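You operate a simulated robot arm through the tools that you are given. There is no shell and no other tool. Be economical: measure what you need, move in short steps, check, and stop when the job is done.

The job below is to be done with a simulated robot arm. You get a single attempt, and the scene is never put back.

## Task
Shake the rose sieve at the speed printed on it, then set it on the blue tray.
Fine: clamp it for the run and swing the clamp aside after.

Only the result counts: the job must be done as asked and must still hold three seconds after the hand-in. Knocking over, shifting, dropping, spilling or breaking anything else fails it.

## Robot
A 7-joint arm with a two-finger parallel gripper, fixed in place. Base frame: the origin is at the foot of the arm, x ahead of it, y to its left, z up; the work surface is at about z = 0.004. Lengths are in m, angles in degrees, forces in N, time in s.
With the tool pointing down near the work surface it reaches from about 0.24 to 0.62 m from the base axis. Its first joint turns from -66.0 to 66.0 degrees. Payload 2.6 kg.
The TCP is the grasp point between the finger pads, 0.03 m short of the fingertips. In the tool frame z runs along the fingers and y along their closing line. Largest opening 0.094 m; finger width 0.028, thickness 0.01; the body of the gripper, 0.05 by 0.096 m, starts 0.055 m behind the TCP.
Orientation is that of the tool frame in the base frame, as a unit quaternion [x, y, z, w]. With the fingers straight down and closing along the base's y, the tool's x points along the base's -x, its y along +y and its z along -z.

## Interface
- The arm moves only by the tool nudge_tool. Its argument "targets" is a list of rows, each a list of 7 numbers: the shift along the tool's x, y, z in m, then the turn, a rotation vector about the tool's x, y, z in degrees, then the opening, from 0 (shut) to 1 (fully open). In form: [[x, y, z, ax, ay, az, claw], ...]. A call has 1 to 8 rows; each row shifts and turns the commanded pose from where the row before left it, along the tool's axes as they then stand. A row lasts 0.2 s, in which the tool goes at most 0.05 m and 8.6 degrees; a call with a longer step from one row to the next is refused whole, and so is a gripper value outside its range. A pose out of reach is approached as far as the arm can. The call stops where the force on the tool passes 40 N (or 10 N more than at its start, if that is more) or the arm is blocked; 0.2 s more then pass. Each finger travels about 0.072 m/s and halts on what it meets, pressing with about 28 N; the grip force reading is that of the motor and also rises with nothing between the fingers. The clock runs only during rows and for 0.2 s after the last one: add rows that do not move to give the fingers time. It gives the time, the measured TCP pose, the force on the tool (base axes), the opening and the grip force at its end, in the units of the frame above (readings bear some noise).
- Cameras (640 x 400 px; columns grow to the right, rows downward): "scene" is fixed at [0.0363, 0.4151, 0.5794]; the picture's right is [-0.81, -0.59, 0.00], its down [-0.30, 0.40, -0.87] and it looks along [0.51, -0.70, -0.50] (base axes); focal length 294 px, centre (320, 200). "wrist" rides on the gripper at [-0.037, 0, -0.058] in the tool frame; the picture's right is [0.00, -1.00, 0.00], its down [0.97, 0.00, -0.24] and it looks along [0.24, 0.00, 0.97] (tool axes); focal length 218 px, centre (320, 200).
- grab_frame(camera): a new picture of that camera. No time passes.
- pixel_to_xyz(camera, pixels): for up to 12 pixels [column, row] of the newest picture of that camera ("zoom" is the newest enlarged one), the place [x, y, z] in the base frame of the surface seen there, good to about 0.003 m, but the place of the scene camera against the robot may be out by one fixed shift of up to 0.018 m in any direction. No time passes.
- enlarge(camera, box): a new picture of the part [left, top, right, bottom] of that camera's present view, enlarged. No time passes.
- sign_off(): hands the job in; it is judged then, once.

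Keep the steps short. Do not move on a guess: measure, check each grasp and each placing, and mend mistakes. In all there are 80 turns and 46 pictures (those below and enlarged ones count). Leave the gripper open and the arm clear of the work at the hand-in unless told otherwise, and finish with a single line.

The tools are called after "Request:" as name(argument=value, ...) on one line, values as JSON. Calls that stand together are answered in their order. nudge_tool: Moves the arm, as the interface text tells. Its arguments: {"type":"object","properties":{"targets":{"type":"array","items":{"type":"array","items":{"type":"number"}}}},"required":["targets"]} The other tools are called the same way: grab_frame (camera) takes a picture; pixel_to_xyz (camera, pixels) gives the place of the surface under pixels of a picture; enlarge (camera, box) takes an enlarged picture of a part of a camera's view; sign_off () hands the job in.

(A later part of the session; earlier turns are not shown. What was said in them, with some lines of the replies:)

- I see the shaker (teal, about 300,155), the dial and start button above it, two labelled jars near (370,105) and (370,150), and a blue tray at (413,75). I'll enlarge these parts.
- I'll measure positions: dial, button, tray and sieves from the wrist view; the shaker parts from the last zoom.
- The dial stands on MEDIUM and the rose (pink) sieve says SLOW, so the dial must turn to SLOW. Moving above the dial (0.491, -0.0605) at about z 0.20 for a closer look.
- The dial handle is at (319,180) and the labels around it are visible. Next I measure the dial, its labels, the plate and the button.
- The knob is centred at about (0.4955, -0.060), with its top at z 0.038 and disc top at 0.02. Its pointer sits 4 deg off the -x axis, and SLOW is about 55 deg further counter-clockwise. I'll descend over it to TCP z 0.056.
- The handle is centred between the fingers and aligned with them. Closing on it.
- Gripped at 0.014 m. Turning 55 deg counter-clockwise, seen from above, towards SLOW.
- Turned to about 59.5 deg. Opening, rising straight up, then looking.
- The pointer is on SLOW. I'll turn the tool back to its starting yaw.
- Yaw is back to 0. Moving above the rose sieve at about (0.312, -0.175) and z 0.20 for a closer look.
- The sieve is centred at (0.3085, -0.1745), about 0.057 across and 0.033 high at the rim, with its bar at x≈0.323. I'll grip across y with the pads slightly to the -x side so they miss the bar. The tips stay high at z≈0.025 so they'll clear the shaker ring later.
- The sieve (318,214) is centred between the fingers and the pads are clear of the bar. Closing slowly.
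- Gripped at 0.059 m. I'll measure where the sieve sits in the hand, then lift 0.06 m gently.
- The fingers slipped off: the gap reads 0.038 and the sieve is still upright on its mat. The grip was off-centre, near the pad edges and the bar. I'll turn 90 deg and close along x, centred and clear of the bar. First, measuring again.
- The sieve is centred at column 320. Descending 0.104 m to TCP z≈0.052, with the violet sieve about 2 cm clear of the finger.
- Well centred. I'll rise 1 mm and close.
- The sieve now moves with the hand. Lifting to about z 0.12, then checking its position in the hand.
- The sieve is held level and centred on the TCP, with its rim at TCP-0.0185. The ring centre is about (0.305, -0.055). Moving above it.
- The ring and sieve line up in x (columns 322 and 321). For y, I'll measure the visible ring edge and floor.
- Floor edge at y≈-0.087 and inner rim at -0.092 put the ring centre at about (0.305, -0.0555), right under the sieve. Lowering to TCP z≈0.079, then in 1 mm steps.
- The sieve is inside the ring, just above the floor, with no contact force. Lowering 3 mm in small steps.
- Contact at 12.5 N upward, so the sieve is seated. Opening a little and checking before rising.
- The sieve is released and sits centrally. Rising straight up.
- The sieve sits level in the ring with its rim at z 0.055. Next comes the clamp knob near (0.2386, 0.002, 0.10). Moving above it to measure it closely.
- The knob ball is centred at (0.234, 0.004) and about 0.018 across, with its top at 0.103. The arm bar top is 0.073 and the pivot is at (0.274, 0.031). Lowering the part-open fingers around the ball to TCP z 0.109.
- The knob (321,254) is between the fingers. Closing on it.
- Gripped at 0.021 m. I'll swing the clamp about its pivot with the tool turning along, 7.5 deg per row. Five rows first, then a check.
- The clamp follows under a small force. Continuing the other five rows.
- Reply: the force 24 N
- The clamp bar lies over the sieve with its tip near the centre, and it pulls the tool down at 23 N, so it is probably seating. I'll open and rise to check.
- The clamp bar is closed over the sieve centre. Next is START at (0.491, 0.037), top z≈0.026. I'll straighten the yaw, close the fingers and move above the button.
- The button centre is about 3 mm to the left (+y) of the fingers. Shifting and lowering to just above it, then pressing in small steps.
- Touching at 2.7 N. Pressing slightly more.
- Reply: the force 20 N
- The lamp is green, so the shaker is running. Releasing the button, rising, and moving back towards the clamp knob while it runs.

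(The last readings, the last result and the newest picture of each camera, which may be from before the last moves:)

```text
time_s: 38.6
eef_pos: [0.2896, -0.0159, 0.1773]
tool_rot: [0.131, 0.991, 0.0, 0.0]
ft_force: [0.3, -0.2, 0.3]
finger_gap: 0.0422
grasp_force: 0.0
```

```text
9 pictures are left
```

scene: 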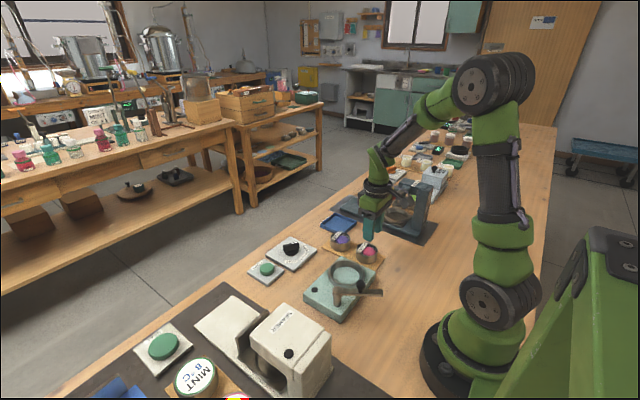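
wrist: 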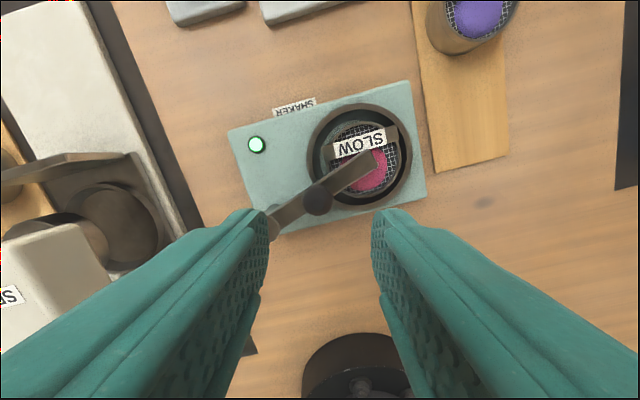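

The lamp at (257,144) is still green. Waiting a while before looking again.

Request:
nudge_tool(targets=[[0, 0, 0, 0, 0, 0, 0.45], [0, 0, 0, 0, 0, 0, 0.45], [0, 0, 0, 0, 0, 0, 0.45], [0, 0, 0, 0, 0, 0, 0.45], [0, 0, 0, 0, 0, 0, 0.45], [0, 0, 0, 0, 0, 0, 0.45], [0, 0, 0, 0, 0, 0, 0.45], [0, 0, 0, 0, 0, 0, 0.45]])

Request:
nudge_tool(targets=[[0, 0, 0, 0, 0, 0, 0.45], [0, 0, 0, 0, 0, 0, 0.45], [0, 0, 0, 0, 0, 0, 0.45], [0, 0, 0, 0, 0, 0, 0.45], [0, 0, 0, 0, 0, 0, 0.45], [0, 0, 0, 0, 0, 0, 0.45], [0, 0, 0, 0, 0, 0, 0.45], [0, 0, 0, 0, 0, 0, 0.45]])

Request:
nudge_tool(targets=[[0, 0, 0, 0, 0, 0, 0.45], [0, 0, 0, 0, 0, 0, 0.45], [0, 0, 0, 0, 0, 0, 0.45], [0, 0, 0, 0, 0, 0, 0.45], [0, 0, 0, 0, 0, 0, 0.45], [0, 0, 0, 0, 0, 0, 0.45], [0, 0, 0, 0, 0, 0, 0.45], [0, 0, 0, 0, 0, 0, 0.45]])

Request:
nudge_tool(targets=[[0, 0, 0, 0, 0, 0, 0.45], [0, 0, 0, 0, 0, 0, 0.45], [0, 0, 0, 0, 0, 0, 0.45], [0, 0, 0, 0, 0, 0, 0.45], [0, 0, 0, 0, 0, 0, 0.45], [0, 0, 0, 0, 0, 0, 0.45], [0, 0, 0, 0, 0, 0, 0.45], [0, 0, 0, 0, 0, 0, 0.45]])

Request:
grab_frame(camera="wrist")

```text
time_s: 40.4
eef_pos: [0.2893, -0.0151, 0.1767]
tool_rot: [0.131, 0.991, 0.0, 0.0]
ft_force: [-0.3, -0.1, 0.0]
finger_gap: 0.0423
grasp_force: 0.1
```

```text
time_s: 42.2
eef_pos: [0.2897, -0.0163, 0.1783]
tool_rot: [0.132, 0.991, -0.001, 0.0]
ft_force: [-0.7, 0.4, 0.8]
finger_gap: 0.0422
grasp_force: 0.0
```

```text
time_s: 44.0
eef_pos: [0.2905, -0.0151, 0.1777]
tool_rot: [0.131, 0.991, 0.0, 0.0]
ft_force: [-0.4, -0.2, 0.2]
finger_gap: 0.0425
grasp_force: 0.1
```

```text
time_s: 45.8
eef_pos: [0.2883, -0.0154, 0.1779]
tool_rot: [0.131, 0.991, 0.0, -0.001]
ft_force: [0.9, 0.1, 0.4]
finger_gap: 0.0423
grasp_force: 0.1
```

```text
8 pictures are left
```

wrist: 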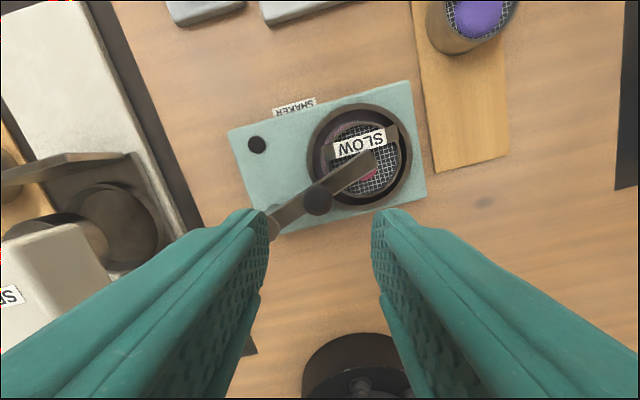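

The lamp is off and the powder has sifted through. Lowering around the knob again and closing on it.

Request:
nudge_tool(targets=[[-0.001, 0.001, 0.03, 0, 0, 0, 0.45], [0, 0, 0.025, 0, 0, 0, 0.45], [0, 0, 0.0135, 0, 0, 0, 0.45], [0, 0, 0, 0, 0, 0, 0.3], [0, 0, 0, 0, 0, 0, 0.1], [0, 0, 0, 0, 0, 0, 0.1], [0, 0, 0, 0, 0, 0, 0.1]])

```text
time_s: 47.4
eef_pos: [0.2923, -0.0138, 0.1085]
tool_rot: [0.132, 0.991, 0.0, -0.001]
ft_force: [4.4, -5.2, -10.1]
finger_gap: 0.0213
grasp_force: 44.8
```

Knob gripped at 0.021 m. Swinging the clamp back the way it came, five rows first.

Request:
nudge_tool(targets=[[0.00546, -0.00331, 0, 0, 0, 7.5, 0.1], [0.00546, -0.00331, 0, 0, 0, 7.5, 0.1], [0.00546, -0.00331, 0, 0, 0, 7.5, 0.1], [0.00546, -0.00331, 0, 0, 0, 7.5, 0.1], [0.00546, -0.00331, 0, 0, 0, 7.5, 0.1]])

Request:
nudge_tool(targets=[[0.00546, -0.00331, 0, 0, 0, 7.5, 0.1], [0.00546, -0.00331, 0, 0, 0, 7.5, 0.1], [0.00546, -0.00331, 0, 0, 0, 7.5, 0.1], [0.00546, -0.00331, 0, 0, 0, 7.5, 0.1], [0.00546, -0.00331, 0, 0, 0, 7.5, 0.1], [0, 0, 0, 0, 0, 0, 0.1]])

```text
time_s: 48.6
eef_pos: [0.26, -0.0137, 0.1082]
tool_rot: [0.444, 0.896, 0.001, -0.002]
ft_force: [0.2, 9.8, -14.1]
finger_gap: 0.0215
grasp_force: 45.0
```

```text
time_s: 50.0
eef_pos: [0.235, 0.0023, 0.1088]
tool_rot: [0.709, 0.706, 0.001, 0.001]
ft_force: [13.3, 6.0, -19.2]
finger_gap: 0.0212
grasp_force: 45.0
```

The clamp is back near its start angle. Opening, rising, and moving back above the sieve for a look.

Request:
nudge_tool(targets=[[0, 0, 0, 0, 0, 0, 0.3], [0, 0, 0, 0, 0, 0, 0.45], [0, 0, -0.02, 0, 0, 0, 0.45], [0, 0, -0.03, 0, 0, 0, 0.45], [0, 0, -0.02, 0, 0, 0, 0.6], [-0.0285, 0.035, 0, 0, 0, 0, 0.78], [-0.0285, 0.035, 0, 0, 0, 0, 0.78], [0, 0, 0, 0, 0, 0, 0.78]])

Request:
grab_frame(camera="wrist")

```text
time_s: 51.8
eef_pos: [0.3051, -0.0554, 0.1788]
tool_rot: [0.708, 0.707, 0.001, 0.0]
ft_force: [-0.2, -0.2, 0.9]
finger_gap: 0.0732
grasp_force: 0.1
```

```text
7 pictures are left
```

wrist: 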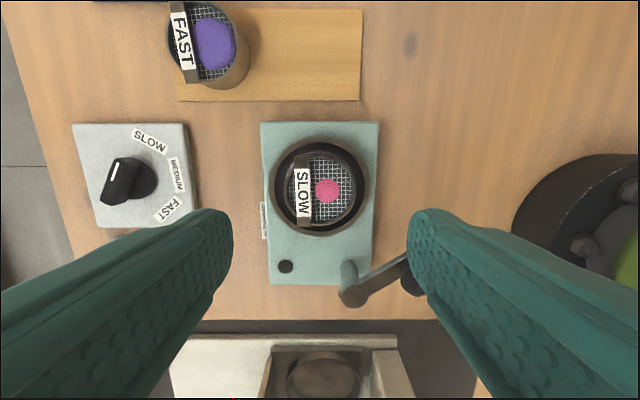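

The clamp is aside and the sieve is free, with only a small pink heap left. Measuring the sieve's rim.

Request:
pixel_to_xyz(camera="wrist", pixels=[[320, 156], [320, 225], [286, 190], [354, 190], [303, 190], [405, 272], [128, 180]])

Request:
enlarge(camera="wrist", box=[256, 120, 384, 240])

```text
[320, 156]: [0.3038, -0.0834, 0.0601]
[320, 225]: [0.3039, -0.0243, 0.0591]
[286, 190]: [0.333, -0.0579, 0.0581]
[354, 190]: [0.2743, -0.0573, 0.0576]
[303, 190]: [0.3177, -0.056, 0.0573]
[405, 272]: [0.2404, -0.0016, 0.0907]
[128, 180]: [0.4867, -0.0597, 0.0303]
```

```text
3.33 times, centred on (320, 180) of wrist
```

zoom: 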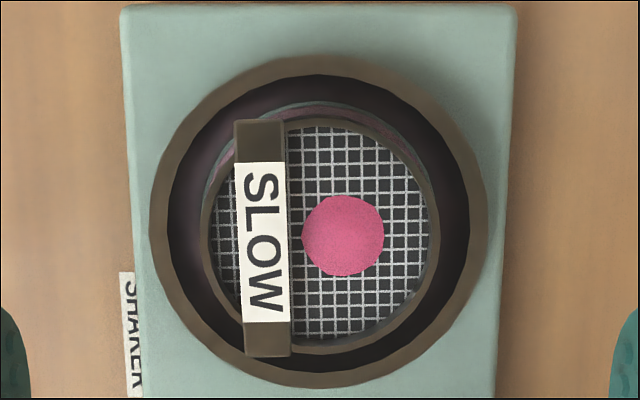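

Sieve centred at (0.304, -0.055), rim at z 0.0585, the same as when I released it. Lowering to TCP z≈0.077 and gripping again.

Request:
nudge_tool(targets=[[0, -0.001, 0.04, 0, 0, 0, 0.78], [0, 0, 0.035, 0, 0, 0, 0.78], [0, 0, 0.018, 0, 0, 0, 0.78], [0, 0, 0.008, 0, 0, 0, 0.78], [0, 0, 0, 0, 0, 0, 0.78]])

```text
time_s: 53.0
eef_pos: [0.3043, -0.054, 0.0776]
tool_rot: [0.708, 0.707, -0.001, 0.0]
ft_force: [0.9, 1.2, 0.5]
finger_gap: 0.0735
grasp_force: 0.1
```

No contact force at z 0.0776. Closing on the sieve.

Request:
nudge_tool(targets=[[0, 0, 0.0005, 0, 0, 0, 0.68], [0, 0, 0, 0, 0, 0, 0.58], [0, 0, 0, 0, 0, 0, 0.3], [0, 0, 0, 0, 0, 0, 0.0], [0, 0, 0, 0, 0, 0, 0.0]])

Request:
nudge_tool(targets=[[0, 0, -0.005, 0, 0, 0, 0], [0, 0, -0.01, 0, 0, 0, 0], [0, 0, -0.015, 0, 0, 0, 0], [0, 0, -0.02, 0, 0, 0, 0]])

Request:
grab_frame(camera="wrist")

```text
time_s: 54.2
eef_pos: [0.3041, -0.055, 0.0782]
tool_rot: [0.708, 0.706, -0.001, 0.0]
ft_force: [0.3, -0.1, 0.2]
finger_gap: 0.0581
grasp_force: 27.9
```

```text
time_s: 55.2
eef_pos: [0.3041, -0.0528, 0.128]
tool_rot: [0.707, 0.707, 0.001, 0.0]
ft_force: [-0.3, 0.5, -1.1]
finger_gap: 0.0579
grasp_force: 27.8
```

```text
5 pictures are left
```

wrist: 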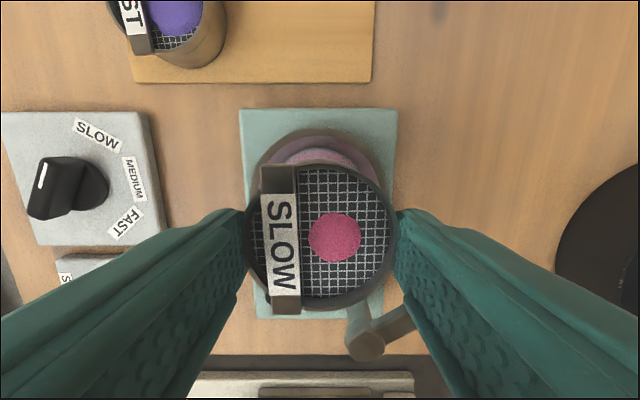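

The sieve is held and lifted. Moving part-way towards the tray, higher up, so the wrist camera can measure the tray.

Request:
nudge_tool(targets=[[-0.036, 0.029, -0.01, 0, 0, 0, 0], [-0.036, 0.029, -0.01, 0, 0, 0, 0], [-0.036, 0.029, -0.01, 0, 0, 0, 0], [-0.036, 0.029, -0.01, 0, 0, 0, 0], [0, 0, 0, 0, 0, 0, 0]])

Request:
grab_frame(camera="wrist")

```text
time_s: 56.4
eef_pos: [0.4224, -0.1985, 0.1661]
tool_rot: [0.708, 0.706, -0.001, 0.0]
ft_force: [-0.5, -0.1, -0.7]
finger_gap: 0.0578
grasp_force: 27.8
```

```text
4 pictures are left
```

wrist: 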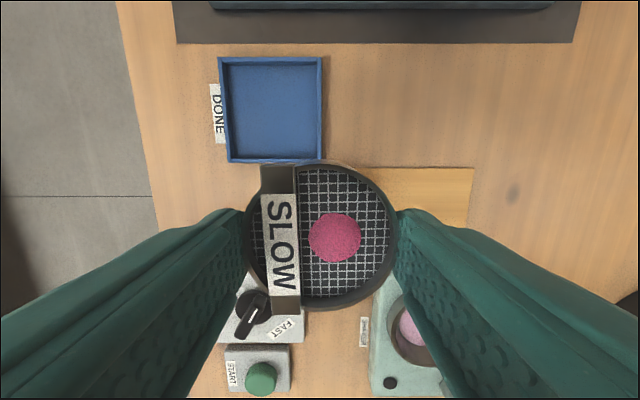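

The tray spans about columns 219–322 and rows 57–163. Measuring its walls and floor.

Request:
pixel_to_xyz(camera="wrist", pixels=[[272, 60], [275, 161], [224, 115], [320, 110], [232, 115], [314, 110], [272, 70], [275, 153], [273, 110], [322, 170], [322, 305]])

```text
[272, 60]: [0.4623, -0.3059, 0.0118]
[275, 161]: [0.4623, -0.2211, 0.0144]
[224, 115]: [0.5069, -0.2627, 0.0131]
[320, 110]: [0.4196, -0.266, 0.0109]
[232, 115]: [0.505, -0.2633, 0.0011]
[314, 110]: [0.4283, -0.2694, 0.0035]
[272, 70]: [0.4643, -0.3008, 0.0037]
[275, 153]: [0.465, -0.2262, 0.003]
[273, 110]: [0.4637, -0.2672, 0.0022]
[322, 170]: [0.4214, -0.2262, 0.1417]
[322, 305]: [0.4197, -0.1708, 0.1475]
```

The tray centre is (0.4635, -0.2635), with walls to z≈0.014 and floor ≈0.004. The fingertips will stay at about 0.022, above the walls. Moving over the centre and descending to TCP z≈0.062.

Request:
nudge_tool(targets=[[-0.0325, 0.021, 0, 0, 0, 0, 0], [-0.0325, 0.021, 0, 0, 0, 0, 0], [0, 0, 0.035, 0, 0, 0, 0], [0, 0, 0.035, 0, 0, 0, 0], [0, 0, 0.022, 0, 0, 0, 0], [0, 0, 0.012, 0, 0, 0, 0], [0, 0, 0, 0, 0, 0, 0]])

Request:
enlarge(camera="scene", box=[290, 180, 400, 270])

```text
time_s: 58.0
eef_pos: [0.4636, -0.2626, 0.0629]
tool_rot: [0.708, 0.706, 0.0, -0.001]
ft_force: [-0.3, 0.2, -1.1]
finger_gap: 0.0578
grasp_force: 28.2
```

```text
4.44 times, centred on (345, 225) of scene
```

zoom: 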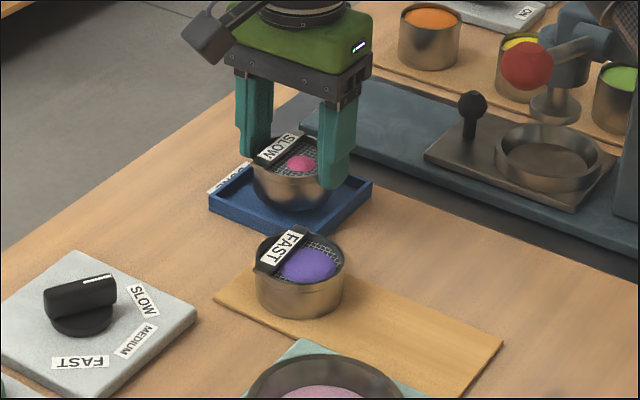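

The sieve hovers over the tray centre. Lowering in small steps until contact.

Request:
nudge_tool(targets=[[0, 0, 0.003, 0, 0, 0, 0], [0, 0, 0.002, 0, 0, 0, 0], [0, 0, 0.0015, 0, 0, 0, 0], [0, 0, 0.0015, 0, 0, 0, 0], [0, 0, 0, 0, 0, 0, 0]])

```text
time_s: 59.2
eef_pos: [0.4607, -0.2623, 0.0559]
tool_rot: [0.708, 0.707, 0.0, 0.0]
ft_force: [0.0, -0.2, -0.9]
finger_gap: 0.0579
grasp_force: 27.9
```

No contact yet at z 0.056. Continuing in 1 mm steps.

Request:
nudge_tool(targets=[[0, 0, 0.001, 0, 0, 0, 0], [0, 0, 0.001, 0, 0, 0, 0], [0, 0, 0.001, 0, 0, 0, 0], [0, 0, 0, 0, 0, 0, 0]])

```text
time_s: 60.2
eef_pos: [0.4619, -0.262, 0.0541]
tool_rot: [0.708, 0.706, 0.0, 0.0]
ft_force: [0.9, 1.0, -0.8]
finger_gap: 0.0577
grasp_force: 28.0
```

Request:
nudge_tool(targets=[[0, 0, 0.001, 0, 0, 0, 0], [0, 0, 0.001, 0, 0, 0, 0], [0, 0, 0, 0, 0, 0, 0]])

```text
time_s: 61.0
eef_pos: [0.4614, -0.2619, 0.0508]
tool_rot: [0.708, 0.706, 0.0, 0.0]
ft_force: [-1.1, 1.1, 4.0]
finger_gap: 0.0575
grasp_force: 28.1
```

Light contact at 4 N, so the sieve is on the tray floor. Opening and rising straight up.

Request:
nudge_tool(targets=[[0, 0, 0, 0, 0, 0, 0.65], [0, 0, 0, 0, 0, 0, 0.75], [0, 0, 0, 0, 0, 0, 0.78], [0, 0, -0.02, 0, 0, 0, 0.78], [0, 0, -0.03, 0, 0, 0, 0.8], [0, 0, -0.045, 0, 0, 0, 1], [0, 0, -0.045, 0, 0, 0, 1], [0, 0, 0, 0, 0, 0, 1]])

Request:
grab_frame(camera="wrist")

Request:
enlarge(camera="scene", box=[240, 190, 400, 320])

```text
time_s: 62.8
eef_pos: [0.4618, -0.2604, 0.1899]
tool_rot: [0.707, 0.707, -0.001, 0.0]
ft_force: [0.0, 0.4, 0.1]
finger_gap: 0.094
grasp_force: 0.1
```

```text
2 pictures are left
```

wrist: 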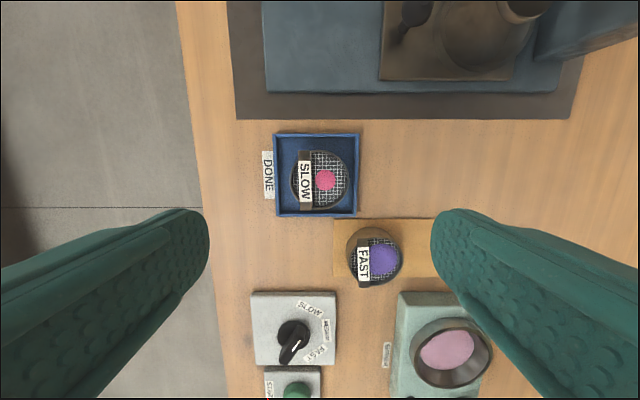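

```text
3.08 times, centred on (320, 255) of scene
```

zoom: 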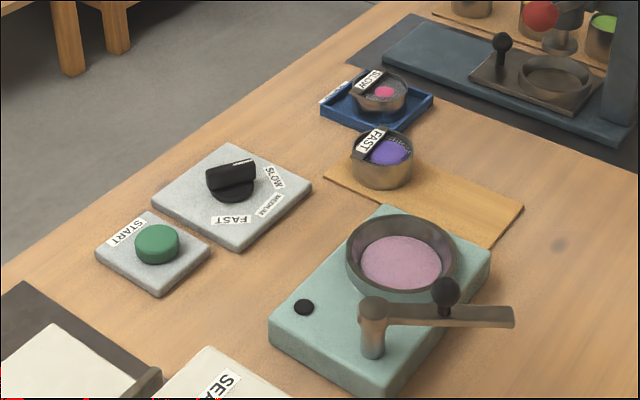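

The sieve stands inside the blue tray, the clamp is aside, the shaker is off, the other sieve is in place, and the arm is clear with the gripper open. Handing in.

Request:
sign_off()

```text
The job is handed in.
```

The rose sieve was clamped, shaken at SLOW and set on the blue tray, the clamp was swung aside after the run, and the job is handed in.
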